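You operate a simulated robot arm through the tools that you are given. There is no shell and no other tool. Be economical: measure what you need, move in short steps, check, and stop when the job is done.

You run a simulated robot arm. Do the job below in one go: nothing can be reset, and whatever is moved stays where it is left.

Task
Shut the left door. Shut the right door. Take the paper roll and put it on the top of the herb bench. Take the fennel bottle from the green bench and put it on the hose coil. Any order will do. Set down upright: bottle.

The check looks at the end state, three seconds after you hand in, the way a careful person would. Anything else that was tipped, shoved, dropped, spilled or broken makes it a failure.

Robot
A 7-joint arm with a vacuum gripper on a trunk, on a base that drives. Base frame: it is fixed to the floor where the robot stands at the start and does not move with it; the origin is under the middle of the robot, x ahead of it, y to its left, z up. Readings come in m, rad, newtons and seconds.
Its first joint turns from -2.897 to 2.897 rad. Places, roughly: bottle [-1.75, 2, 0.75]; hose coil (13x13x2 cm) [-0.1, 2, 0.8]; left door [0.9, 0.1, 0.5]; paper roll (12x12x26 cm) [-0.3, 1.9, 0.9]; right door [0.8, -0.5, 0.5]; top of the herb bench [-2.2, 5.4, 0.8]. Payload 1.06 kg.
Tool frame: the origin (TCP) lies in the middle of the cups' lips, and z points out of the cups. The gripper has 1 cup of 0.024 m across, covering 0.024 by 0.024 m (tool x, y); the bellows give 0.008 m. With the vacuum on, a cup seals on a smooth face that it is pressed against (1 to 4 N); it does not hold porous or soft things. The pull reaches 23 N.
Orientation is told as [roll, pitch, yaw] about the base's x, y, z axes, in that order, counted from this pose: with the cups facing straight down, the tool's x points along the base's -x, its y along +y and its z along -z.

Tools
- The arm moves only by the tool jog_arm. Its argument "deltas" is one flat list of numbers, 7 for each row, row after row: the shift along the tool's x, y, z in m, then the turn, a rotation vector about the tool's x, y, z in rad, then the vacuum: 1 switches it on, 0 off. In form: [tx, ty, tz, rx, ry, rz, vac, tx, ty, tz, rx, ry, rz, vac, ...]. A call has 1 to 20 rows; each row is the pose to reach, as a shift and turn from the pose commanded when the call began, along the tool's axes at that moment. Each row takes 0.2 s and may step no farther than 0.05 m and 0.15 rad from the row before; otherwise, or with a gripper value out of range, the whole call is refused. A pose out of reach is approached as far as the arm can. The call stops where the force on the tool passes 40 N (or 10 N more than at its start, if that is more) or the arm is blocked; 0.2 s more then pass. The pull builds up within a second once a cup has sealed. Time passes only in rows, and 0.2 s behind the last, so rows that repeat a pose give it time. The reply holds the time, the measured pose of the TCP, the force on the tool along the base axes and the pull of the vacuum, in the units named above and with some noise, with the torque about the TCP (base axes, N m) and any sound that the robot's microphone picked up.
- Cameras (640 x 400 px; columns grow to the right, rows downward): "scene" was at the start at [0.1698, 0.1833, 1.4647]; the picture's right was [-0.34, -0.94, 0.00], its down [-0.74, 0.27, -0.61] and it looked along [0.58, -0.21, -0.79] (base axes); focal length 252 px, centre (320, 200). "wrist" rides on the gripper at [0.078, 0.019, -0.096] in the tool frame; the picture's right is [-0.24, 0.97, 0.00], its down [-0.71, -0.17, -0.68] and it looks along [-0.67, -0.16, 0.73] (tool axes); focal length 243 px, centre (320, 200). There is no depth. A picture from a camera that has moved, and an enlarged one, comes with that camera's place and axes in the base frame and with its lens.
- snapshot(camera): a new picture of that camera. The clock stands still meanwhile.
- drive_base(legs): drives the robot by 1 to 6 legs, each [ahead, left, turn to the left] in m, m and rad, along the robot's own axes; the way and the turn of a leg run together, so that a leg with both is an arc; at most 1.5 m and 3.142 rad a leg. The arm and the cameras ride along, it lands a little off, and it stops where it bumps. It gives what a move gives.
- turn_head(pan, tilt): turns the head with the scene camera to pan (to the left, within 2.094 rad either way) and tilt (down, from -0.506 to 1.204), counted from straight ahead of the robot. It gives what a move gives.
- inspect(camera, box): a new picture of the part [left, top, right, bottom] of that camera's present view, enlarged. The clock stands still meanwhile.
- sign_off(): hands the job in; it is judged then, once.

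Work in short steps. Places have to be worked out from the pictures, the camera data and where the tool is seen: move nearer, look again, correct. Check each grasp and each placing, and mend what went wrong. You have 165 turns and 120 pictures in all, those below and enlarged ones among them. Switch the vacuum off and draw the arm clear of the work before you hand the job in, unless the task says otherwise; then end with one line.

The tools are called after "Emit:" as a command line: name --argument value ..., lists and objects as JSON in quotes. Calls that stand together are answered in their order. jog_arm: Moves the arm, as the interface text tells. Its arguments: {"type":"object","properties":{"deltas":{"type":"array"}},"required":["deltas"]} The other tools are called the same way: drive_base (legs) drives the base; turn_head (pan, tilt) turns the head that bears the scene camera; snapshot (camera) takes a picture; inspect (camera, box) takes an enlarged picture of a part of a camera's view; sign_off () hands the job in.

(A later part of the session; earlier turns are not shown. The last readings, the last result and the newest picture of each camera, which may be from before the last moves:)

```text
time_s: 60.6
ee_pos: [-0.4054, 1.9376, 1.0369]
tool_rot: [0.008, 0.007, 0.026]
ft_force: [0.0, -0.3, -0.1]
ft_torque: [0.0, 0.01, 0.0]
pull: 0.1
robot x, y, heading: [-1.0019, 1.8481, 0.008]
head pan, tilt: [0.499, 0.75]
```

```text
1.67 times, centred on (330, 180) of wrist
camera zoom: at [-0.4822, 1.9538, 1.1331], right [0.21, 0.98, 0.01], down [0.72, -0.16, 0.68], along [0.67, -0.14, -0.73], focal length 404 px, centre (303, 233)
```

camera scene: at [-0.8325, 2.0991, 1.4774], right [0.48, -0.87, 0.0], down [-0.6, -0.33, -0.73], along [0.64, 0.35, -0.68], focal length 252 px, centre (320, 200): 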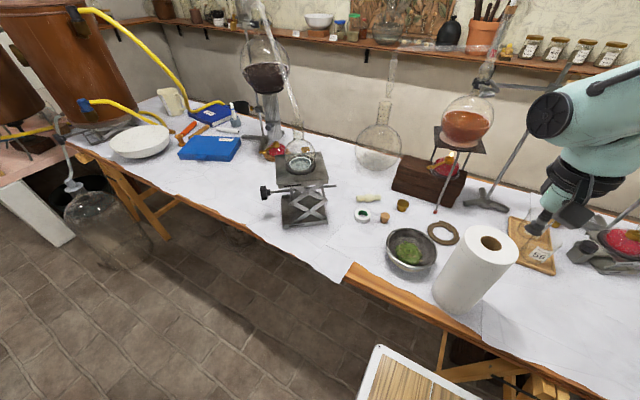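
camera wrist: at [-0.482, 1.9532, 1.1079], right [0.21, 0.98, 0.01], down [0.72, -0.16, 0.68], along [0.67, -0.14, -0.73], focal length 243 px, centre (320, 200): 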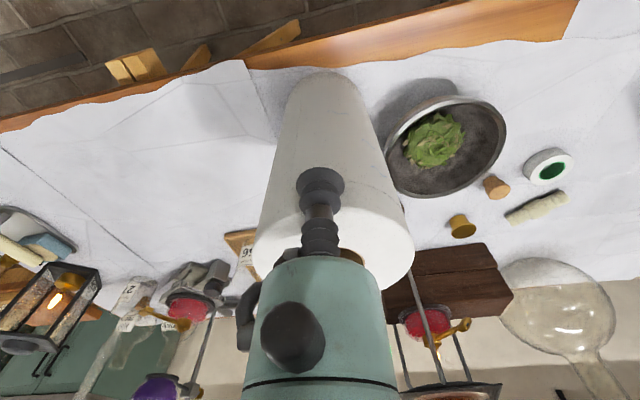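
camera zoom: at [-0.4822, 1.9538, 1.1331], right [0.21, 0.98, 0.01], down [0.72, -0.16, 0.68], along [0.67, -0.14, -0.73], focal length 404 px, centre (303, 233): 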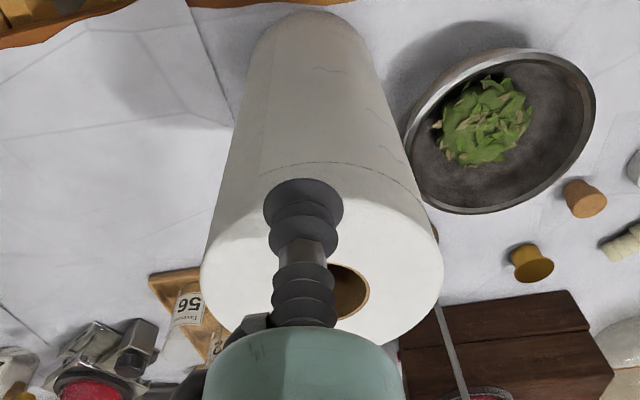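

With the hole centre triangulated, the roll's axis is at (−0.337, 1.931) and its top at z≈1.014; my first try was too near the rim. I press at x=−0.378.

Emit:
jog_arm --deltas '[-0.0137, -0.0033, 0, 0, 0, 0, 1, -0.0274, -0.0059, 0, 0, 0, 0, 1, -0.0274, -0.0059, 0.012, 0, 0, 0, 1, -0.0274, -0.0059, 0.02, 0, 0, 0, 1, -0.0274, -0.0059, 0.024, 0, 0, 0, 1, -0.0274, -0.0059, 0.026, 0, 0, 0, 1, -0.0274, -0.0059, 0.026, 0, 0, 0, 1, -0.0274, -0.0059, 0.026, 0, 0, 0, 1, -0.0274, -0.0059, 0.026, 0, 0, 0, 1]'

Emit:
inspect --camera "scene" --box '[410, 190, 570, 310]'

```text
time_s: 62.6
ee_pos: [-0.3775, 1.9314, 1.0098]
tool_rot: [0.008, 0.006, 0.026]
ft_force: [-2.8, -0.3, 6.6]
ft_torque: [-0.1, -0.03, -0.01]
pull: 22.6
robot x, y, heading: [-1.0002, 1.8528, 0.007]
head pan, tilt: [0.499, 0.75]
```

```text
3.33 times, centred on (490, 250) of scene
camera zoom: at [-0.8328, 2.0991, 1.4775], right [0.48, -0.87, 0.0], down [-0.6, -0.33, -0.73], along [0.64, 0.35, -0.68], focal length 839 px, centre (-247, 33)
```

zoom: 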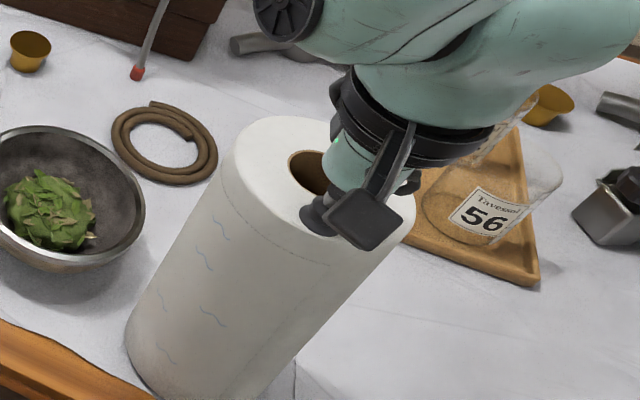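

Sealed, pull 22.6 N. I lift slowly and watch the load.

Emit:
jog_arm --deltas '[0, 0, -0.01, 0, 0, 0, 1, 0, 0, -0.02, 0, 0, 0, 1, 0, 0, -0.03, 0, 0, 0, 1, 0, 0, -0.045, 0, 0, 0, 1, 0, 0, -0.06, 0, 0, 0, 1, 0, 0, -0.06, 0, 0, 0, 1]'

Emit:
snapshot --camera "scene"

```text
time_s: 64.0
ee_pos: [-0.3779, 1.9305, 1.071]
tool_rot: [0.006, 0.005, 0.025]
ft_force: [0.2, -0.5, -1.5]
ft_torque: [-0.04, 0.05, 0.03]
pull: 23.2
robot x, y, heading: [-1.0012, 1.8501, 0.006]
head pan, tilt: [0.499, 0.75]
```

```text
82 pictures are left
camera scene: at [-0.8324, 2.0991, 1.4774], right [0.48, -0.87, 0.0], down [-0.6, -0.33, -0.73], along [0.64, 0.35, -0.68], focal length 252 px, centre (320, 200)
```

scene: 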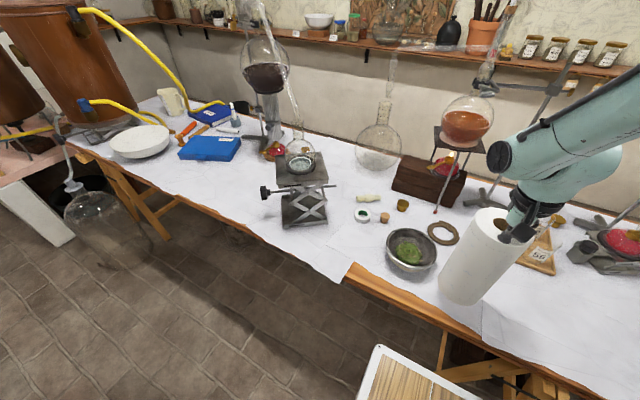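

The roll is held and light. I raise it and draw it in a little before turning the base.

Emit:
jog_arm --deltas '[0, 0, -0.03, 0, 0, 0, 1, 0, 0, -0.06, 0, 0, 0, 1, 0, 0, -0.1, 0, 0, 0, 1, 0.025, 0, -0.1, 0, 0, 0, 1, 0.05, 0, -0.1, 0, 0, 0, 1, 0.075, 0, -0.1, 0, 0, 0, 1]'

Emit:
drive_base --legs '[[0, 0, 0.8]]'

Emit:
turn_head --pan 0.3 --tilt 0.6

Emit:
snapshot --camera "scene"

```text
time_s: 65.4
ee_pos: [-0.4516, 1.9305, 1.1704]
tool_rot: [0.008, 0.005, 0.027]
ft_force: [0.0, -0.5, -2.1]
ft_torque: [-0.02, 0.08, 0.01]
pull: 23.1
robot x, y, heading: [-1.0049, 1.855, 0.009]
head pan, tilt: [0.499, 0.75]
```

```text
time_s: 67.9
ee_pos: [-0.6837, 2.3058, 1.1702]
tool_rot: [0.007, 0.005, 0.844]
ft_force: [-0.1, -1.0, -1.9]
ft_torque: [-0.04, 0.05, -0.01]
pull: 23.3
robot x, y, heading: [-0.9995, 1.8501, 0.827]
head pan, tilt: [0.499, 0.75]
```

```text
time_s: 68.7
ee_pos: [-0.6838, 2.3059, 1.1696]
tool_rot: [0.006, 0.005, 0.844]
ft_force: [0.6, -1.2, -1.6]
ft_torque: [-0.01, 0.03, -0.02]
pull: 22.7
robot x, y, heading: [-1.0029, 1.8483, 0.826]
head pan, tilt: [0.3, 0.6]
```

```text
81 pictures are left
camera scene: at [-1.0515, 2.1441, 1.4903], right [0.9, -0.43, 0.0], down [-0.24, -0.51, -0.82], along [0.36, 0.74, -0.57], focal length 252 px, centre (320, 200)
```

scene: 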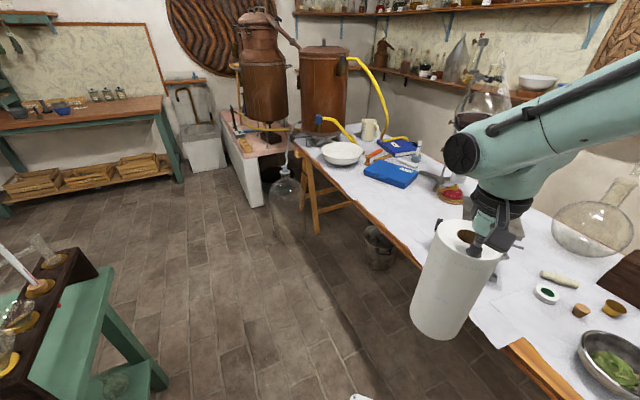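

Way is clear; a glass flask on the floor at ≈(−0.65, 3.75) must be passed with room. I finish the turn and drive up the aisle a bit to the left.

Emit:
drive_base --legs '[[0, 0, 0.744], [0.7, 0.1, 0]]'

Emit:
turn_head --pan 0.2 --tilt 0.6

Emit:
snapshot --camera "scene"

```text
time_s: 74.5
ee_pos: [-1.1714, 3.114, 1.1703]
tool_rot: [0.007, 0.006, 1.587]
ft_force: [0.9, -0.3, -2.4]
ft_torque: [-0.06, 0.02, -0.02]
pull: 23.2
robot x, y, heading: [-1.0974, 2.5631, 1.562]
head pan, tilt: [0.3, 0.6]
```

```text
time_s: 75.2
ee_pos: [-1.1707, 3.1154, 1.1701]
tool_rot: [0.007, 0.005, 1.586]
ft_force: [0.2, 0.0, -2.0]
ft_torque: [-0.08, -0.02, 0.03]
pull: 23.1
robot x, y, heading: [-1.0987, 2.5607, 1.569]
head pan, tilt: [0.201, 0.6]
```

```text
80 pictures are left
camera scene: at [-1.3256, 2.7492, 1.4903], right [0.98, 0.2, 0.0], down [0.11, -0.55, -0.83], along [-0.16, 0.81, -0.56], focal length 252 px, centre (320, 200)
```

scene: 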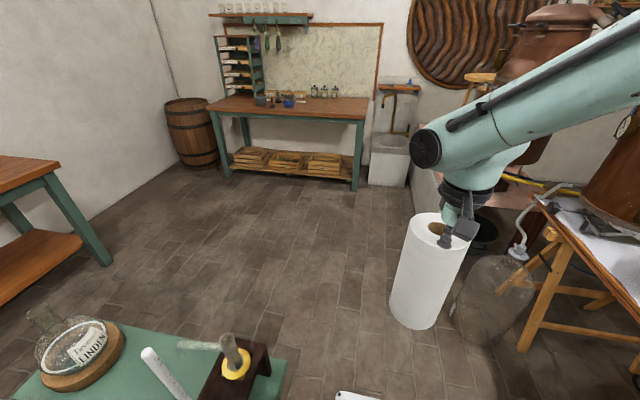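

Herb bench front edge is at y≈5.1, and its right half is free. I drive forward past the green bench, then diagonally to in front of the free area.

Emit:
drive_base --legs '[[1.0, 0.05, 0], [0.75, 0.53, 0]]'

Emit:
turn_head --pan -0.1 --tilt 0.75

Emit:
snapshot --camera "scene"

Emit:
snapshot --camera "wrist"

```text
time_s: 84.8
ee_pos: [-1.7521, 4.8498, 1.1705]
tool_rot: [0.006, 0.006, 1.587]
ft_force: [0.0, -0.4, -1.4]
ft_torque: [-0.05, -0.02, 0.01]
pull: 23.0
robot x, y, heading: [-1.6798, 4.2996, 1.565]
head pan, tilt: [0.201, 0.6]
```

```text
time_s: 85.5
ee_pos: [-1.7516, 4.8499, 1.1699]
tool_rot: [0.007, 0.005, 1.588]
ft_force: [0.2, -0.5, -1.6]
ft_torque: [-0.11, 0.02, -0.01]
pull: 22.6
robot x, y, heading: [-1.6747, 4.2941, 1.564]
head pan, tilt: [-0.099, 0.75]
```

```text
79 pictures are left
camera scene: at [-1.8809, 4.4798, 1.4775], right [0.99, -0.1, 0.0], down [-0.07, -0.68, -0.73], along [0.08, 0.73, -0.68], focal length 252 px, centre (320, 200)
```

scene: 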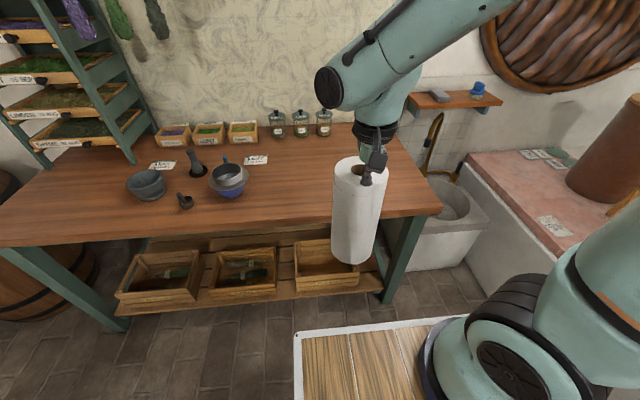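

```text
78 pictures are left
camera wrist: at [-1.7684, 4.7723, 1.2668], right [-0.98, 0.22, 0.01], down [0.17, 0.71, 0.68], along [0.15, 0.66, -0.73], focal length 243 px, centre (320, 200)
```

wrist: 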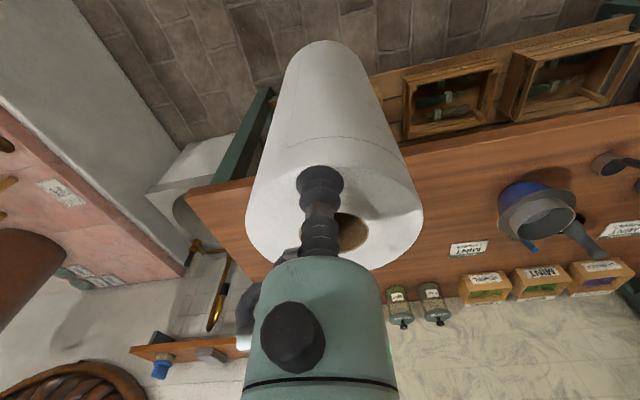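

The bench's free area is at x≈−1.75, y 5.1–5.8. I drive 0.25 m nearer; the roll's underside (≈0.91) clears the edge at ≈0.8.

Emit:
drive_base --legs '[[0.25, 0, 0]]'

Emit:
snapshot --camera "scene"

```text
time_s: 87.3
ee_pos: [-1.7516, 5.0953, 1.17]
tool_rot: [0.008, 0.005, 1.587]
ft_force: [-0.3, 0.2, -1.7]
ft_torque: [-0.07, 0.03, 0.02]
pull: 22.6
robot x, y, heading: [-1.6777, 4.5423, 1.562]
head pan, tilt: [-0.099, 0.75]
```

```text
77 pictures are left
camera scene: at [-1.8801, 4.7244, 1.4774], right [0.99, -0.1, 0.0], down [-0.07, -0.68, -0.73], along [0.08, 0.73, -0.68], focal length 252 px, centre (320, 200)
```

scene: 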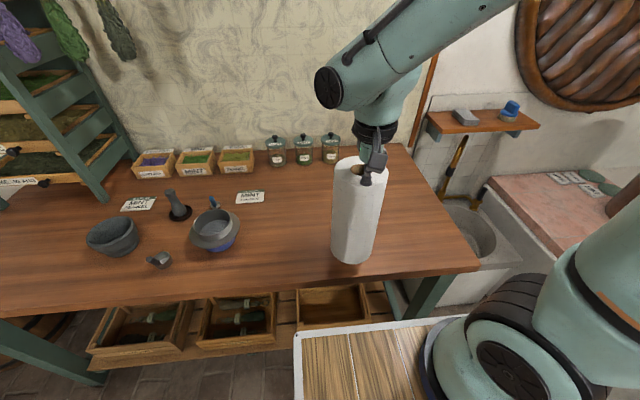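

I extend the arm 0.2 m over the bench and lower most of the way.

Emit:
jog_arm --deltas '[-0.04, 0, 0, 0, 0, 0, 1, -0.08, 0, 0, 0, 0, 0, 1, -0.12, 0, 0, 0, 0, 0, 1, -0.16, 0, 0, 0, 0, 0, 1, -0.2, 0, 0, 0, 0, 0, 1, -0.2, 0, 0.03, 0, 0, 0, 1, -0.2, 0, 0.06, 0, 0, 0, 1]'

Emit:
snapshot --camera "scene"

```text
time_s: 89.0
ee_pos: [-1.7545, 5.2919, 1.1109]
tool_rot: [0.009, 0.004, 1.588]
ft_force: [0.6, -0.9, -2.2]
ft_torque: [-0.06, -0.02, -0.02]
pull: 22.6
robot x, y, heading: [-1.6775, 4.5442, 1.567]
head pan, tilt: [-0.099, 0.75]
```

```text
76 pictures are left
camera scene: at [-1.8801, 4.724, 1.4775], right [0.99, -0.1, 0.0], down [-0.07, -0.68, -0.73], along [0.08, 0.73, -0.68], focal length 252 px, centre (320, 200)
```

scene: 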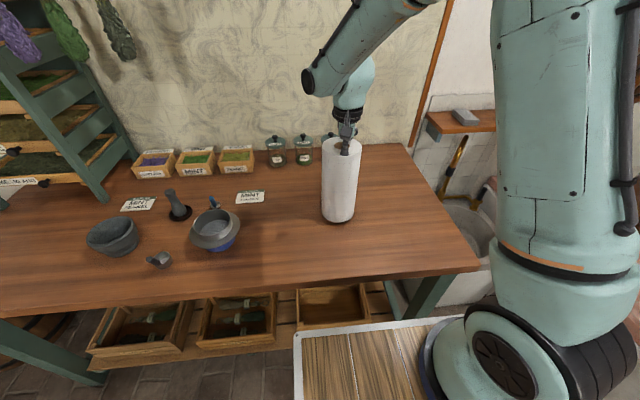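

The roll hovers over the free area. I lower in 5 mm steps.

Emit:
jog_arm --deltas '[0, 0, 0.006, 0, 0, 0, 1, 0, 0, 0.012, 0, 0, 0, 1, 0, 0, 0.018, 0, 0, 0, 1, 0, 0, 0.024, 0, 0, 0, 1, 0, 0, 0.03, 0, 0, 0, 1, 0, 0, 0.035, 0, 0, 0, 1]'

Emit:
inspect --camera "scene" --box '[270, 100, 430, 260]'

```text
time_s: 90.0
ee_pos: [-1.7564, 5.2942, 1.0893]
tool_rot: [0.007, -0.002, 1.589]
ft_force: [0.8, -7.3, 22.2]
ft_torque: [0.13, -0.09, -0.05]
pull: 22.8
robot x, y, heading: [-1.6743, 4.5398, 1.568]
head pan, tilt: [-0.099, 0.75]
stopped in row 5: the force on the tool passed its limit at 48 N (the readings are from after the stop); the commanded pose is now the measured one
```

```text
2.50 times, centred on (350, 180) of scene
camera zoom: at [-1.8801, 4.723, 1.4776], right [0.99, -0.1, 0.0], down [-0.07, -0.68, -0.73], along [0.07, 0.73, -0.68], focal length 629 px, centre (245, 250)
```

zoom: 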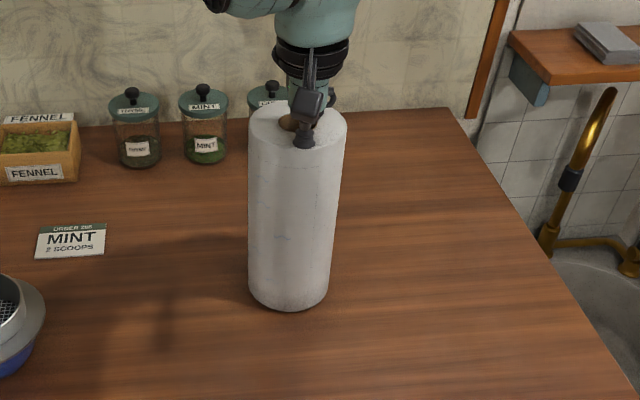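

Contact with the bench. I ease up to relieve the pressure, then release and dwell before lifting.

Emit:
jog_arm --deltas '[0, 0, -0.003, 0, 0, 0, 1, 0, 0, -0.004, 0, 0, 0, 1]'

Emit:
jog_arm --deltas '[0, 0, 0, 0, 0, 0, 0, 0, 0, 0, 0, 0, 0, 0, 0, 0, 0, 0, 0, 0, 0, 0, 0, 0, 0, 0, 0, 0, 0, 0, -0.005, 0, 0, 0, 0, 0, 0, -0.015, 0, 0, 0, 0, 0, 0, -0.04, 0, 0, 0, 0, 0, 0, -0.08, 0, 0, 0, 0]'

Emit:
inspect --camera "scene" --box '[270, 100, 430, 260]'

```text
time_s: 90.6
ee_pos: [-1.7553, 5.2939, 1.0896]
tool_rot: [0.007, 0.002, 1.588]
ft_force: [-0.6, 0.2, -0.3]
ft_torque: [-0.03, -0.02, 0.01]
pull: 22.9
robot x, y, heading: [-1.6788, 4.5417, 1.569]
head pan, tilt: [-0.099, 0.75]
```

```text
time_s: 92.4
ee_pos: [-1.7564, 5.2949, 1.1701]
tool_rot: [0.009, 0.001, 1.588]
ft_force: [0.4, 1.3, -0.4]
ft_torque: [-0.02, -0.01, 0.0]
pull: 0.0
robot x, y, heading: [-1.6759, 4.5407, 1.576]
head pan, tilt: [-0.099, 0.75]
```

```text
2.50 times, centred on (350, 180) of scene
camera zoom: at [-1.8803, 4.7245, 1.4774], right [0.99, -0.1, 0.0], down [-0.07, -0.68, -0.73], along [0.07, 0.73, -0.68], focal length 629 px, centre (245, 250)
```

zoom: 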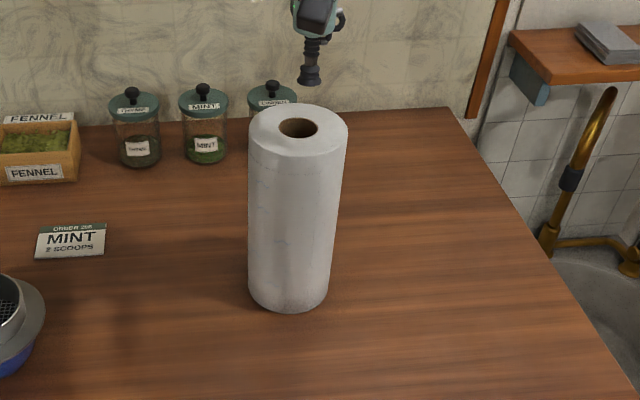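

The roll stands upright on the herb bench. I draw the arm up and back, then back the base out past the flask into the aisle.

Emit:
jog_arm --deltas '[0, 0, -0.04, 0, 0, 0, 0, 0.04, 0, -0.05, 0, 0, 0, 0, 0.08, 0, -0.05, 0, 0, 0, 0, 0.12, 0, -0.05, 0, 0, 0, 0, 0.16, 0, -0.05, 0, 0, 0, 0, 0.2, 0, -0.05, 0, 0, 0, 0]'

Emit:
drive_base --legs '[[-0.3, 0, 0], [-0.45, -0.52, 0]]'

Emit:
turn_head --pan 2.09 --tilt 0.6

Emit:
snapshot --camera "scene"

```text
time_s: 93.8
ee_pos: [-1.7516, 5.0924, 1.2198]
tool_rot: [0.01, 0.002, 1.588]
ft_force: [0.0, 0.7, -0.3]
ft_torque: [0.01, -0.03, -0.02]
pull: 0.1
robot x, y, heading: [-1.6753, 4.5437, 1.566]
head pan, tilt: [-0.099, 0.75]
```

```text
time_s: 99.2
ee_pos: [-1.2374, 4.3524, 1.2206]
tool_rot: [0.008, 0.001, 1.592]
ft_force: [-1.2, 0.0, 0.8]
ft_torque: [0.01, -0.04, 0.05]
pull: 0.1
robot x, y, heading: [-1.164, 3.8034, 1.568]
head pan, tilt: [-0.099, 0.75]
```

```text
time_s: 101.3
ee_pos: [-1.2396, 4.3516, 1.2206]
tool_rot: [0.008, 0.002, 1.591]
ft_force: [-1.6, -0.9, -0.1]
ft_torque: [-0.01, 0.03, -0.01]
pull: 0.1
robot x, y, heading: [-1.1665, 3.8014, 1.568]
head pan, tilt: [2.089, 0.6]
```

```text
73 pictures are left
camera scene: at [-1.451, 3.8565, 1.4903], right [-0.5, 0.87, 0.0], down [0.49, 0.28, -0.83], along [-0.72, -0.41, -0.56], focal length 252 px, centre (320, 200)
```

scene: 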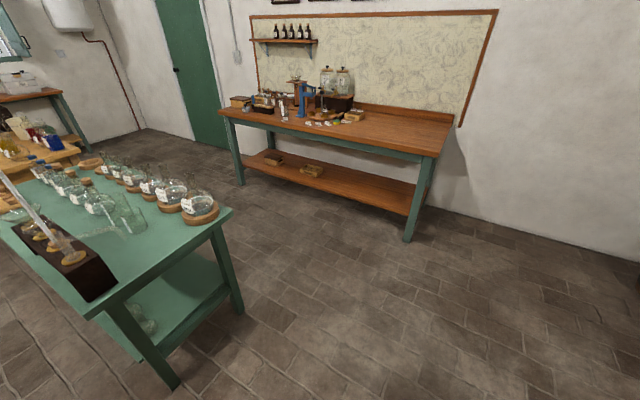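

Green bench ends at y≈3.0 with its edge at x≈−1.49. I drive back along the aisle to y≈2.0 and look at the bottles.

Emit:
drive_base --legs '[[-0.9, -0.1, 0], [-0.88, -0.06, 0]]'

Emit:
turn_head --pan 1.4 --tilt 0.75

Emit:
snapshot --camera "scene"

```text
time_s: 110.5
ee_pos: [-1.0782, 2.5379, 1.2218]
tool_rot: [0.009, 0.002, 1.606]
ft_force: [0.6, -0.4, 0.4]
ft_torque: [0.01, 0.02, -0.04]
pull: 0.0
robot x, y, heading: [-0.9969, 1.9862, 1.584]
head pan, tilt: [2.089, 0.6]
```

```text
time_s: 111.5
ee_pos: [-1.0788, 2.536, 1.2205]
tool_rot: [0.008, 0.002, 1.605]
ft_force: [0.0, -0.3, 0.3]
ft_torque: [0.0, -0.01, -0.04]
pull: 0.0
robot x, y, heading: [-0.9955, 1.9887, 1.587]
head pan, tilt: [1.4, 0.75]
```

```text
72 pictures are left
camera scene: at [-1.2914, 2.0971, 1.4774], right [0.16, 0.99, 0.0], down [0.67, -0.11, -0.73], along [-0.72, 0.12, -0.68], focal length 252 px, centre (320, 200)
```

scene: 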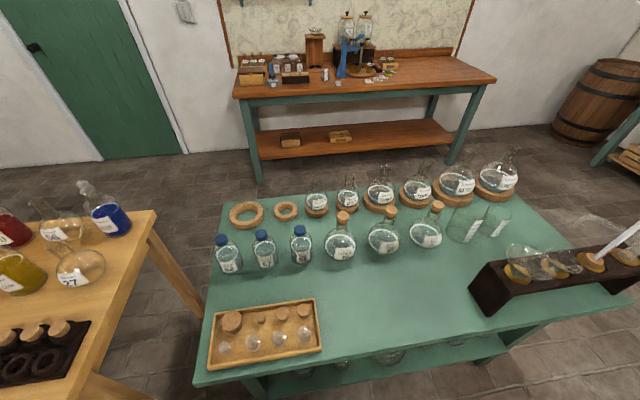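

Several bottles in rows; I zoom in to read the labels.

Emit:
inspect --camera "scene" --box '[200, 210, 330, 290]'

Emit:
inspect --camera "scene" --box '[320, 190, 460, 270]'

```text
4.92 times, centred on (265, 250) of scene
camera zoom: at [-1.2914, 2.0971, 1.4774], right [0.16, 0.99, 0.0], down [0.67, -0.11, -0.73], along [-0.72, 0.12, -0.68], focal length 1239 px, centre (591, -46)
```

zoom: 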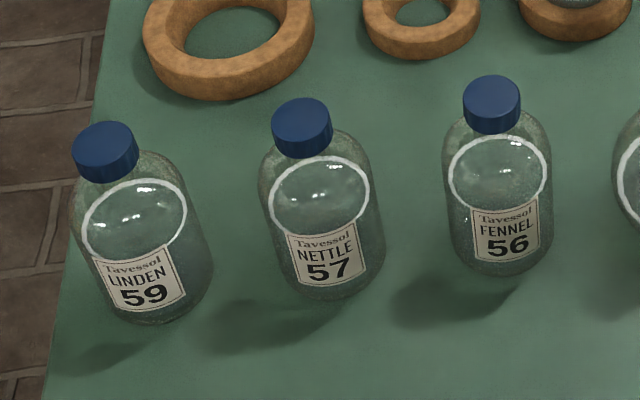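

```text
4.57 times, centred on (390, 230) of scene
camera zoom: at [-1.2914, 2.0971, 1.4774], right [0.16, 0.99, 0.0], down [0.67, -0.11, -0.73], along [-0.72, 0.12, -0.68], focal length 1150 px, centre (0, 63)
```

zoom: 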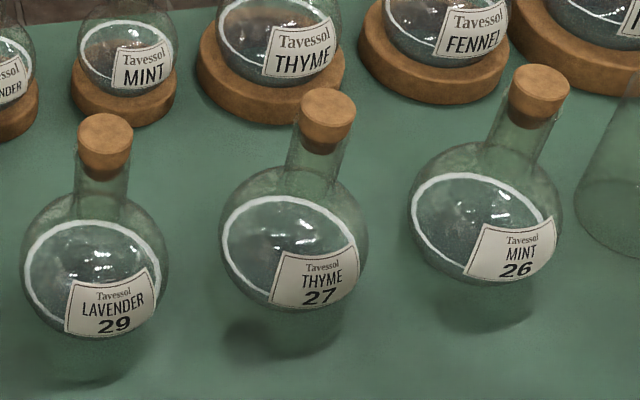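

FENNEL 56 is the right-most blue-capped bottle, at ≈(−1.795, 2.12), cap top z≈0.89. I shift slightly and turn the base left to face the green bench.

Emit:
drive_base --legs '[[0.2, -0.05, 0], [0, 0, 1.555]]'

Emit:
turn_head --pan 0.1 --tilt 0.85

Emit:
snapshot --camera "scene"

Emit:
snapshot --camera "wrist"

```text
time_s: 117.0
ee_pos: [-1.4977, 2.0965, 1.2202]
tool_rot: [0.008, 0.003, -3.095]
ft_force: [-0.8, -0.4, 0.5]
ft_torque: [0.01, 0.02, -0.02]
pull: 0.2
robot x, y, heading: [-0.9514, 2.1856, -3.116]
head pan, tilt: [1.4, 0.75]
```

```text
time_s: 118.5
ee_pos: [-1.4975, 2.0953, 1.2197]
tool_rot: [0.01, 0.003, -3.094]
ft_force: [0.1, -0.4, 0.4]
ft_torque: [-0.04, -0.02, -0.01]
pull: 0.0
robot x, y, heading: [-0.9505, 2.1853, -3.12]
head pan, tilt: [0.099, 0.85]
```

```text
69 pictures are left
camera scene: at [-1.1232, 1.961, 1.4694], right [-0.13, 0.99, 0.0], down [0.75, 0.09, -0.66], along [-0.65, -0.08, -0.75], focal length 252 px, centre (320, 200)
```

scene: 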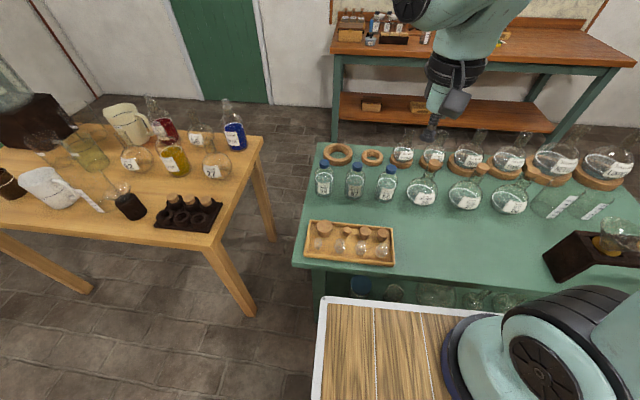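

```text
68 pictures are left
camera wrist: at [-1.4188, 2.082, 1.3167], right [-0.19, -0.98, 0.01], down [-0.72, 0.14, 0.68], along [-0.67, 0.12, -0.73], focal length 243 px, centre (320, 200)
```

wrist: 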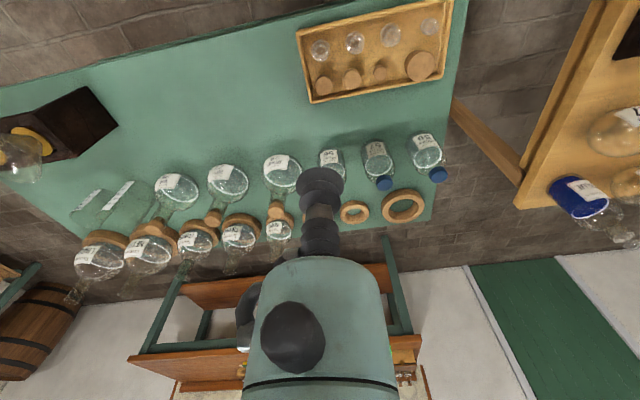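

The fennel bottle is right below-ahead of the cup. I enlarge the scene view to fix its place from a second viewpoint.

Emit:
inspect --camera "scene" --box '[310, 140, 440, 220]'

```text
4.92 times, centred on (375, 180) of scene
camera zoom: at [-1.1232, 1.961, 1.4694], right [-0.13, 0.99, 0.0], down [0.75, 0.09, -0.66], along [-0.65, -0.08, -0.75], focal length 1239 px, centre (49, 298)
```

zoom: 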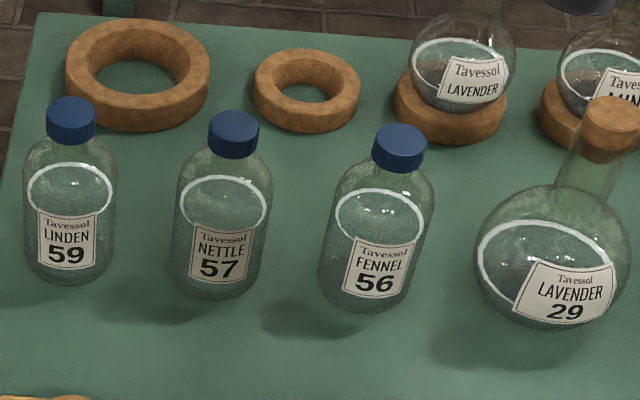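

Triangulated, the cap top is at ≈(−1.78, 2.119, 0.913). I move over it and down to 6 cm above, then look again.

Emit:
jog_arm --deltas '[-0.047, -0.0062, 0, 0, 0, 0, 0, -0.094, -0.0123, 0, 0, 0, 0, 0, -0.14, -0.0185, 0, 0, 0, 0, 0, -0.187, -0.0246, 0, 0, 0, 0, 0, -0.234, -0.0308, 0, 0, 0, 0, 0, -0.281, -0.0369, 0, 0, 0, 0, 0, -0.281, -0.0369, 0.05, 0, 0, 0, 0, -0.281, -0.0369, 0.1, 0, 0, 0, 0, -0.281, -0.0369, 0.15, 0, 0, 0, 0, -0.281, -0.0369, 0.2, 0, 0, 0, 0, -0.281, -0.0369, 0.24, 0, 0, 0, 0]'

Emit:
snapshot --camera "wrist"

Emit:
inspect --camera "scene" --box '[310, 120, 460, 220]'

```text
time_s: 120.8
ee_pos: [-1.7801, 2.1158, 0.982]
tool_rot: [0.011, 0.001, -3.095]
ft_force: [-0.2, -0.6, 0.1]
ft_torque: [0.01, -0.04, 0.02]
pull: 0.1
robot x, y, heading: [-0.9539, 2.1867, -3.116]
head pan, tilt: [0.099, 0.85]
```

```text
66 pictures are left
camera wrist: at [-1.7007, 2.1019, 1.0785], right [-0.19, -0.98, 0.01], down [-0.72, 0.14, 0.68], along [-0.67, 0.12, -0.73], focal length 243 px, centre (320, 200)
```

wrist: 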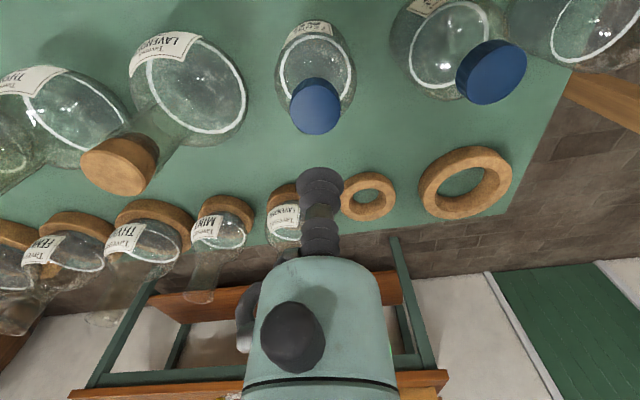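

```text
4.00 times, centred on (385, 170) of scene
camera zoom: at [-1.1229, 1.9612, 1.4695], right [-0.13, 0.99, 0.0], down [0.75, 0.09, -0.66], along [-0.65, -0.08, -0.75], focal length 1006 px, centre (60, 320)
```

zoom: 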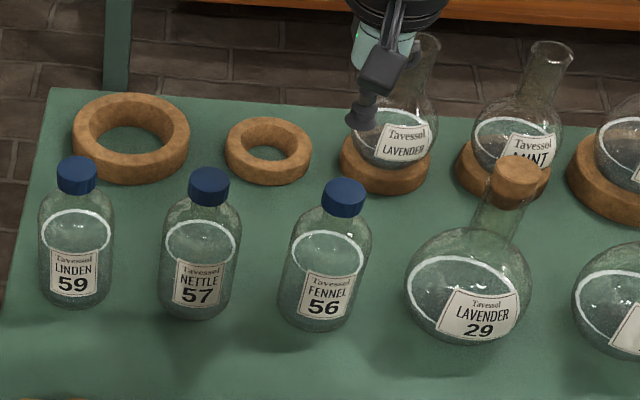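

The views disagree slightly on the cap's height, so I descend 3 cm more, shift 8 mm toward the robot, and check from close.

Emit:
jog_arm --deltas '[0.008, 0, 0.015, 0, 0, 0, 0, 0.008, 0, 0.03, 0, 0, 0, 0]'

Emit:
inspect --camera "wrist" --box '[240, 40, 400, 240]'

Emit:
inspect --camera "scene" --box '[350, 130, 430, 200]'

```text
time_s: 121.5
ee_pos: [-1.7702, 2.1173, 0.9511]
tool_rot: [0.009, 0.002, -3.094]
ft_force: [0.5, -0.2, -0.2]
ft_torque: [-0.03, 0.05, 0.01]
pull: 0.1
robot x, y, heading: [-0.9495, 2.1856, -3.114]
head pan, tilt: [0.099, 0.85]
```

```text
2.00 times, centred on (320, 140) of wrist
camera zoom: at [-1.6913, 2.1031, 1.047], right [-0.19, -0.98, 0.01], down [-0.72, 0.14, 0.68], along [-0.67, 0.12, -0.73], focal length 485 px, centre (320, 320)
```

zoom: 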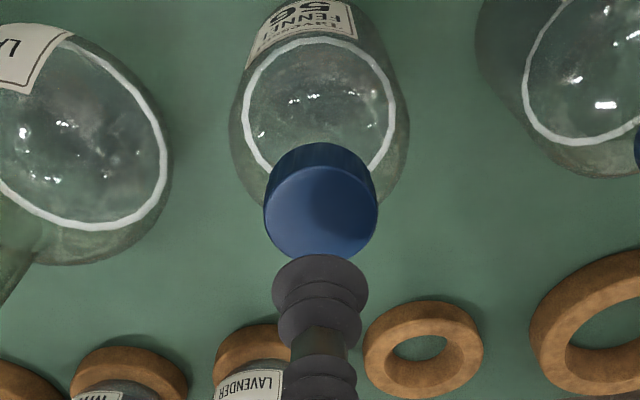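

```text
5.71 times, centred on (390, 165) of scene
camera zoom: at [-1.1231, 1.9611, 1.4694], right [-0.13, 0.99, 0.0], down [0.75, 0.09, -0.66], along [-0.65, -0.08, -0.75], focal length 1438 px, centre (-80, 400)
```

zoom: 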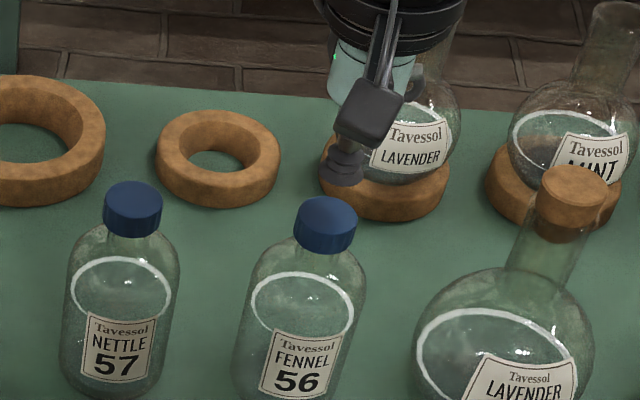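

Both views now agree: the cap is centred under the cup, at z≈0.92. I descend gently with the vacuum on.

Emit:
jog_arm --deltas '[0, 0, 0.015, 0, 0, 0, 1, 0, 0, 0.023, 0, 0, 0, 1, 0, 0, 0.028, 0, 0, 0, 1, 0, 0, 0.031, 0, 0, 0, 1, 0, 0, 0.033, 0, 0, 0, 1, 0, 0, 0.033, 0, 0, 0, 1, 0, 0, 0.033, 0, 0, 0, 1]'

Emit:
inspect --camera "wrist" --box '[240, 40, 400, 240]'

```text
time_s: 123.0
ee_pos: [-1.7726, 2.1175, 0.9172]
tool_rot: [0.01, 0.0, -3.094]
ft_force: [-0.8, 0.1, 12.6]
ft_torque: [-0.01, -0.01, 0.01]
pull: 23.1
robot x, y, heading: [-0.9495, 2.1832, -3.116]
head pan, tilt: [0.099, 0.85]
```

```text
2.00 times, centred on (320, 140) of wrist
camera zoom: at [-1.6923, 2.103, 1.0137], right [-0.19, -0.98, 0.01], down [-0.72, 0.14, 0.68], along [-0.67, 0.12, -0.73], focal length 485 px, centre (320, 320)
```

zoom: 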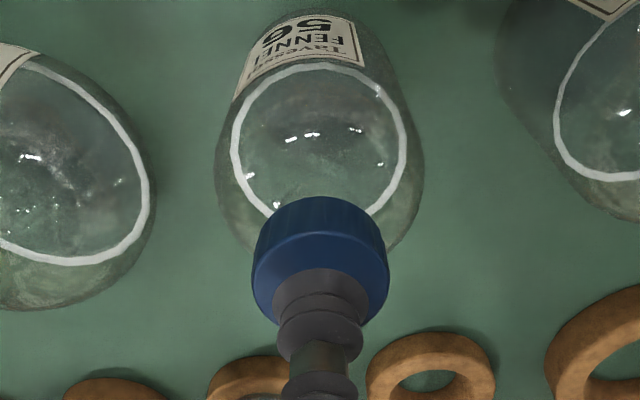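

Sealed on the cap (23 N). I lift slowly straight up.

Emit:
jog_arm --deltas '[0, 0, -0.004, 0, 0, 0, 1, 0, 0, -0.012, 0, 0, 0, 1, 0, 0, -0.025, 0, 0, 0, 1, 0, 0, -0.04, 0, 0, 0, 1, 0, 0, -0.055, 0, 0, 0, 1, 0, 0, -0.06, 0, 0, 0, 1]'

Emit:
inspect --camera "scene" --box '[310, 100, 470, 220]'

```text
time_s: 124.5
ee_pos: [-1.7728, 2.1171, 0.9754]
tool_rot: [0.009, 0.001, -3.095]
ft_force: [0.4, 0.5, -4.3]
ft_torque: [0.05, 0.04, -0.01]
pull: 22.6
robot x, y, heading: [-0.9524, 2.1877, -3.116]
head pan, tilt: [0.099, 0.85]
```

```text
3.33 times, centred on (390, 160) of scene
camera zoom: at [-1.1234, 1.9611, 1.4694], right [-0.13, 0.99, 0.0], down [0.75, 0.09, -0.66], along [-0.65, -0.08, -0.75], focal length 839 px, centre (87, 333)
```

zoom: 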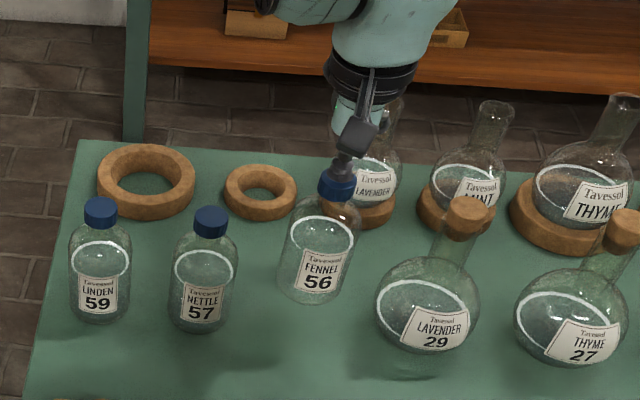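

The bottle hangs straight and its neighbours are untouched (load ≈4.3 N, bottle ≈15.5 cm tall). I raise it to z≈1.2 and draw it in.

Emit:
jog_arm --deltas '[0, 0, -0.03, 0, 0, 0, 1, 0, 0, -0.07, 0, 0, 0, 1, 0, 0, -0.11, 0, 0, 0, 1, 0, 0, -0.15, 0, 0, 0, 1, 0, 0, -0.19, 0, 0, 0, 1, 0, 0, -0.225, 0, 0, 0, 1, 0.03, 0.004, -0.225, 0, 0, 0, 1, 0.07, 0.008, -0.225, 0, 0, 0, 1, 0.11, 0.013, -0.225, 0, 0, 0, 1, 0.15, 0.018, -0.225, 0, 0, 0, 1, 0.19, 0.023, -0.225, 0, 0, 0, 1, 0.23, 0.028, -0.225, 0, 0, 0, 1, 0.27, 0.033, -0.225, 0, 0, 0, 1]'

Emit:
snapshot --camera "scene"

```text
time_s: 127.2
ee_pos: [-1.4998, 2.0998, 1.1995]
tool_rot: [0.008, 0.003, -3.097]
ft_force: [-0.7, 0.9, -4.0]
ft_torque: [0.01, 0.06, -0.01]
pull: 23.0
robot x, y, heading: [-0.9476, 2.1827, -3.115]
head pan, tilt: [0.099, 0.85]
```

```text
60 pictures are left
camera scene: at [-1.124, 1.961, 1.4693], right [-0.13, 0.99, 0.0], down [0.75, 0.09, -0.66], along [-0.65, -0.08, -0.75], focal length 252 px, centre (320, 200)
```

scene: 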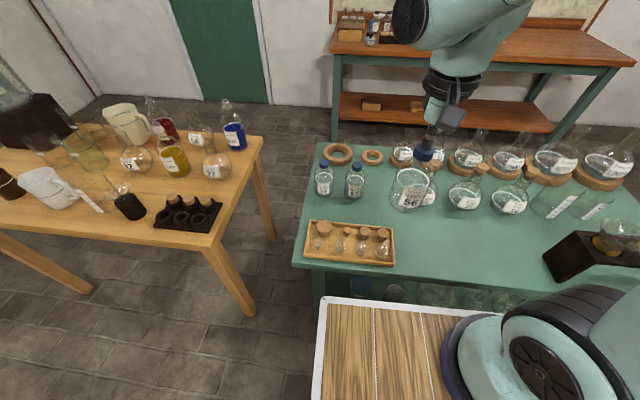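

Good. I turn the base right half way, then the rest, to face the main table.

Emit:
drive_base --legs '[[0, 0, -1.56], [0, -0.2, 0]]'

Emit:
turn_head --pan -0.9 --tilt 0.7

Emit:
snapshot --camera "scene"

```text
time_s: 132.7
ee_pos: [-0.8278, 2.7408, 1.2013]
tool_rot: [0.009, 0.003, 1.613]
ft_force: [0.3, 0.1, -4.9]
ft_torque: [0.04, 0.0, -0.02]
pull: 22.8
robot x, y, heading: [-0.7441, 2.1883, 1.592]
head pan, tilt: [0.099, 0.85]
```

```text
time_s: 134.0
ee_pos: [-0.8274, 2.7401, 1.2006]
tool_rot: [0.009, 0.001, 1.611]
ft_force: [-0.4, 0.3, -4.0]
ft_torque: [0.04, -0.03, 0.01]
pull: 22.9
robot x, y, heading: [-0.7438, 2.1871, 1.591]
head pan, tilt: [-0.901, 0.7]
```

```text
59 pictures are left
camera scene: at [-0.8921, 2.3379, 1.4817], right [0.64, -0.77, 0.0], down [-0.5, -0.41, -0.76], along [0.59, 0.49, -0.64], focal length 252 px, centre (320, 200)
```

scene: 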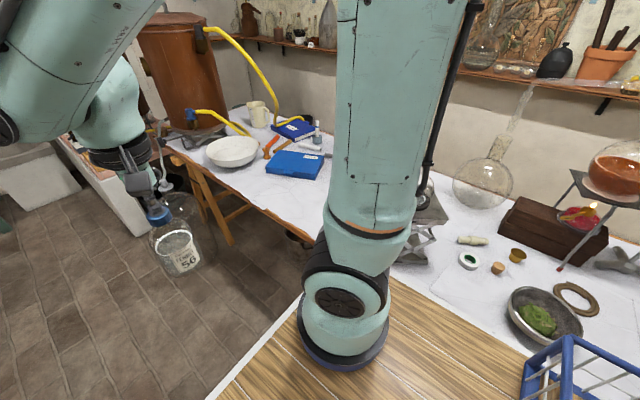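

The small sideways leg brought me nearer to the table than wanted; I shift back left and back, then turn right to face the table.

Emit:
drive_base --legs '[[0, 0.22, 0], [-0.28, 0, 0], [0, 0, -1.59]]'

Emit:
turn_head --pan 0.0 --tilt 0.6

Emit:
snapshot --camera "scene"

Emit:
snapshot --camera "wrist"

```text
time_s: 141.0
ee_pos: [-0.4095, 1.9927, 1.2007]
tool_rot: [0.009, 0.004, 0.056]
ft_force: [0.2, 0.2, -3.6]
ft_torque: [-0.02, -0.05, -0.03]
pull: 22.9
robot x, y, heading: [-0.9531, 1.9038, 0.039]
head pan, tilt: [-0.901, 0.7]
```

```text
time_s: 142.2
ee_pos: [-0.4084, 1.9928, 1.2008]
tool_rot: [0.008, 0.002, 0.057]
ft_force: [-0.1, -0.5, -3.8]
ft_torque: [-0.07, -0.09, -0.02]
pull: 22.6
robot x, y, heading: [-0.9579, 1.9026, 0.037]
head pan, tilt: [0.0, 0.6]
```

```text
58 pictures are left
camera scene: at [-0.7774, 2.117, 1.4903], right [0.03, -1.0, 0.0], down [-0.56, -0.02, -0.82], along [0.82, 0.03, -0.57], focal length 252 px, centre (320, 200)
```

scene: 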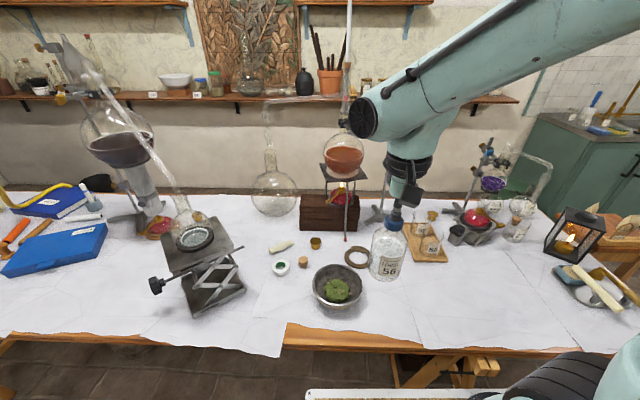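

```text
57 pictures are left
camera wrist: at [-0.4874, 2.007, 1.2972], right [0.18, 0.98, 0.01], down [0.72, -0.14, 0.68], along [0.67, -0.12, -0.73], focal length 243 px, centre (320, 200)
```

wrist: 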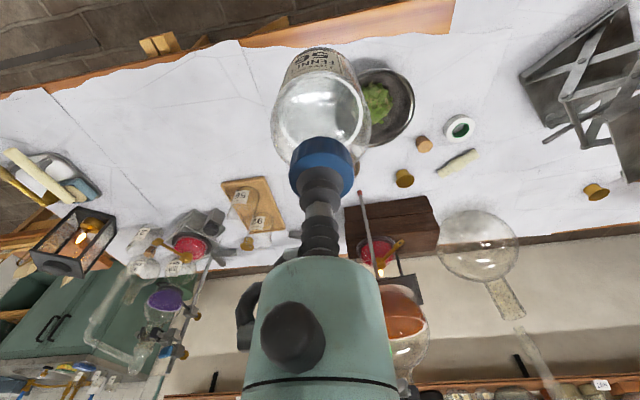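

The bottle clears everything so far. The coil's hole may be nearly as wide as the bottle's base, so I enlarge both to compare.

Emit:
inspect --camera "scene" --box '[335, 235, 383, 275]'

Emit:
inspect --camera "scene" --box '[330, 180, 450, 290]'

```text
10.00 times, centred on (359, 255) of scene
camera zoom: at [-0.7774, 2.117, 1.4903], right [0.03, -1.0, 0.0], down [-0.56, -0.02, -0.82], along [0.82, 0.03, -0.57], focal length 2516 px, centre (-70, -350)
```

zoom: 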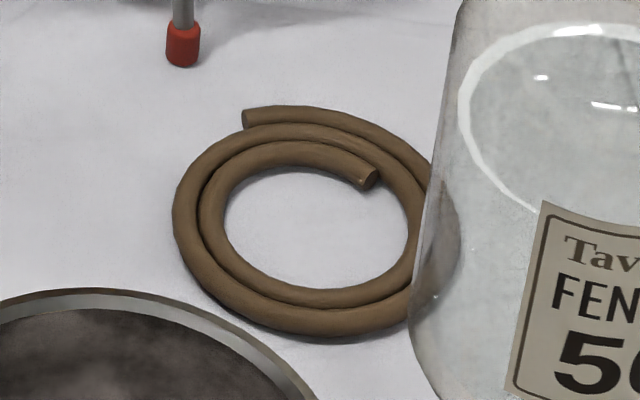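

```text
3.64 times, centred on (390, 235) of scene
camera zoom: at [-0.7774, 2.117, 1.4903], right [0.03, -1.0, 0.0], down [-0.56, -0.02, -0.82], along [0.82, 0.03, -0.57], focal length 915 px, centre (66, 73)
```

zoom: 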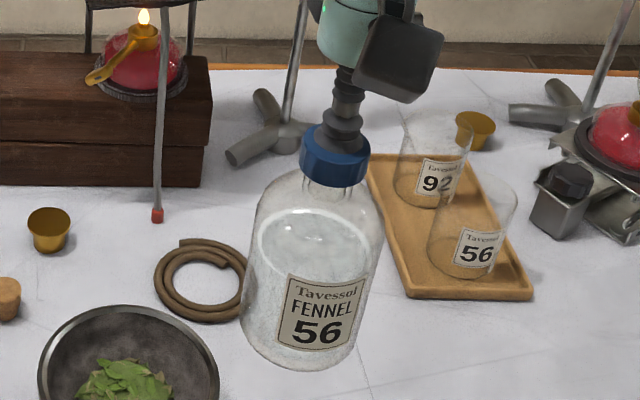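

The hole (≈7 cm) is about the bottle's base diameter, so I will set the bottle ≈3.5 cm toward the robot from the coil's centre, on the double winding, for a firm footing. I move above (−0.142, 1.988), still ~9 cm up.

Emit:
jog_arm --deltas '[-0.044, -0.0034, 0, 0, 0, 0, 1, -0.088, -0.0067, 0, 0, 0, 0, 1, -0.133, -0.01, 0, 0, 0, 0, 1, -0.177, -0.0135, 0, 0, 0, 0, 1, -0.221, -0.0168, 0, 0, 0, 0, 1, -0.265, -0.02, 0, 0, 0, 0, 1, -0.265, -0.02, 0.04, 0, 0, 0, 1, -0.265, -0.02, 0.08, 0, 0, 0, 1, -0.265, -0.02, 0.12, 0, 0, 0, 1, -0.265, -0.02, 0.16, 0, 0, 0, 1]'

Emit:
inspect --camera "scene" --box '[290, 150, 450, 290]'

Emit:
snapshot --camera "wrist"

```text
time_s: 144.4
ee_pos: [-0.1409, 1.9899, 1.0422]
tool_rot: [0.009, 0.001, 0.054]
ft_force: [0.1, 0.3, -4.0]
ft_torque: [-0.03, -0.05, -0.01]
pull: 22.9
robot x, y, heading: [-0.9626, 1.9036, 0.036]
head pan, tilt: [0.0, 0.6]
```

```text
2.86 times, centred on (370, 220) of scene
camera zoom: at [-0.7778, 2.117, 1.4904], right [0.03, -1.0, 0.0], down [-0.56, -0.02, -0.83], along [0.82, 0.03, -0.56], focal length 719 px, centre (177, 143)
```

zoom: 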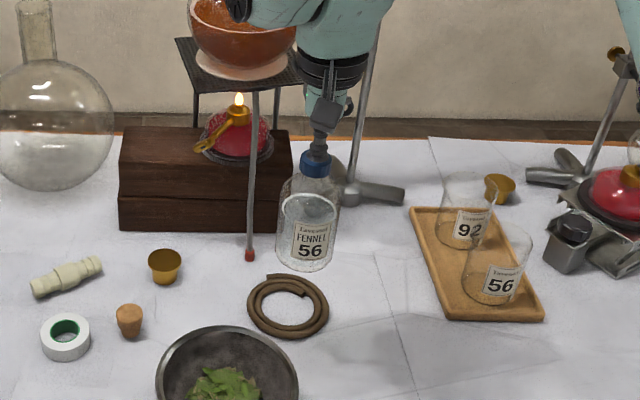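

```text
53 pictures are left
camera wrist: at [-0.2205, 2.0036, 1.1384], right [0.18, 0.98, 0.01], down [0.72, -0.14, 0.68], along [0.67, -0.12, -0.73], focal length 243 px, centre (320, 200)
```

wrist: 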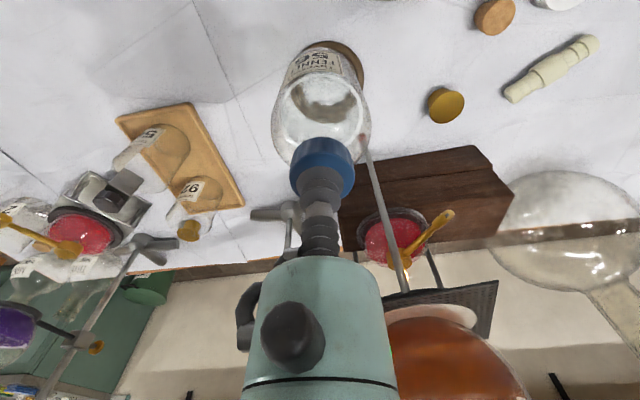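

Clearances are good (tripod platform ≈15 cm away), and the bottle is at ≈4 cm from the coil's centre (−0.10, 1.992). I shift 5 mm in and lower 8 cm.

Emit:
jog_arm --deltas '[-0.005, 0, 0.025, 0, 0, 0, 1, -0.005, 0, 0.05, 0, 0, 0, 1, -0.005, 0, 0.07, 0, 0, 0, 1, -0.005, 0, 0.08, 0, 0, 0, 1]'

Emit:
inspect --camera "scene" --box '[320, 200, 400, 280]'

Emit:
inspect --camera "wrist" --box '[240, 0, 400, 160]'

```text
time_s: 145.4
ee_pos: [-0.1379, 1.9887, 0.9607]
tool_rot: [0.01, 0.002, 0.058]
ft_force: [0.1, -0.6, -3.8]
ft_torque: [-0.05, -0.02, 0.0]
pull: 22.2
robot x, y, heading: [-0.9592, 1.9021, 0.034]
head pan, tilt: [0.0, 0.6]
```

```text
5.00 times, centred on (360, 240) of scene
camera zoom: at [-0.7775, 2.1171, 1.4903], right [0.03, -1.0, 0.0], down [-0.56, -0.02, -0.83], along [0.82, 0.03, -0.56], focal length 1258 px, centre (120, 0)
```

zoom: 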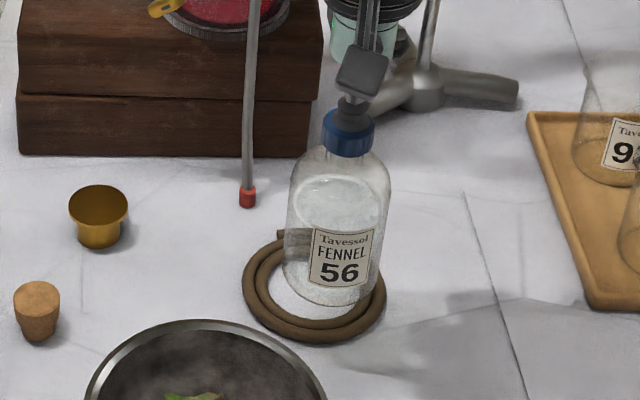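

```text
2.50 times, centred on (320, 80) of wrist
camera zoom: at [-0.2164, 2.0039, 1.0575], right [0.18, 0.98, 0.01], down [0.72, -0.14, 0.68], along [0.67, -0.12, -0.73], focal length 606 px, centre (320, 500)
```

zoom: 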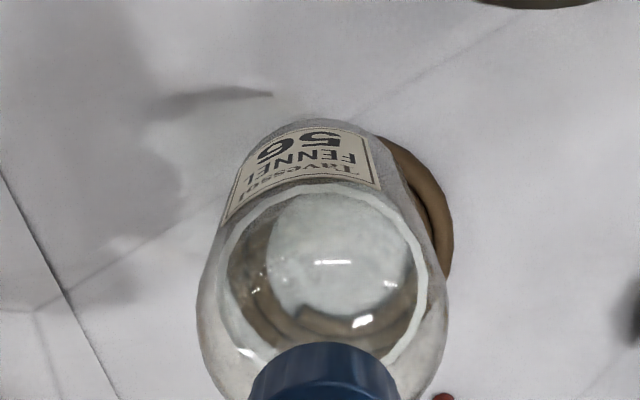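

The bottle is slightly to the right and a bit near. I shift 8 mm ahead and 6 mm left, and lower 2 cm, then look once more.

Emit:
jog_arm --deltas '[-0.008, 0.006, 0, 0, 0, 0, 1, -0.008, 0.006, 0.01, 0, 0, 0, 1, -0.008, 0.006, 0.02, 0, 0, 0, 1, -0.008, 0.006, 0.02, 0, 0, 0, 1]'

Emit:
inspect --camera "scene" --box '[330, 210, 390, 280]'

```text
time_s: 146.4
ee_pos: [-0.1318, 1.9973, 0.941]
tool_rot: [0.008, 0.003, 0.056]
ft_force: [1.0, -0.4, -3.7]
ft_torque: [-0.04, -0.01, -0.02]
pull: 22.9
robot x, y, heading: [-0.9572, 1.9, 0.035]
head pan, tilt: [0.0, 0.6]
```

```text
5.71 times, centred on (360, 245) of scene
camera zoom: at [-0.7774, 2.1171, 1.4903], right [0.03, -1.0, 0.0], down [-0.56, -0.02, -0.82], along [0.82, 0.03, -0.57], focal length 1438 px, centre (91, -57)
```

zoom: 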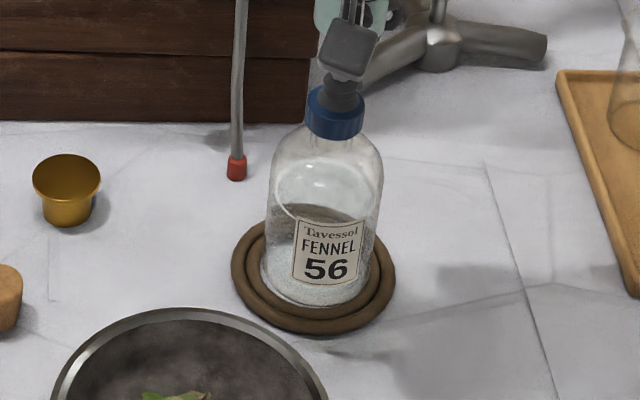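

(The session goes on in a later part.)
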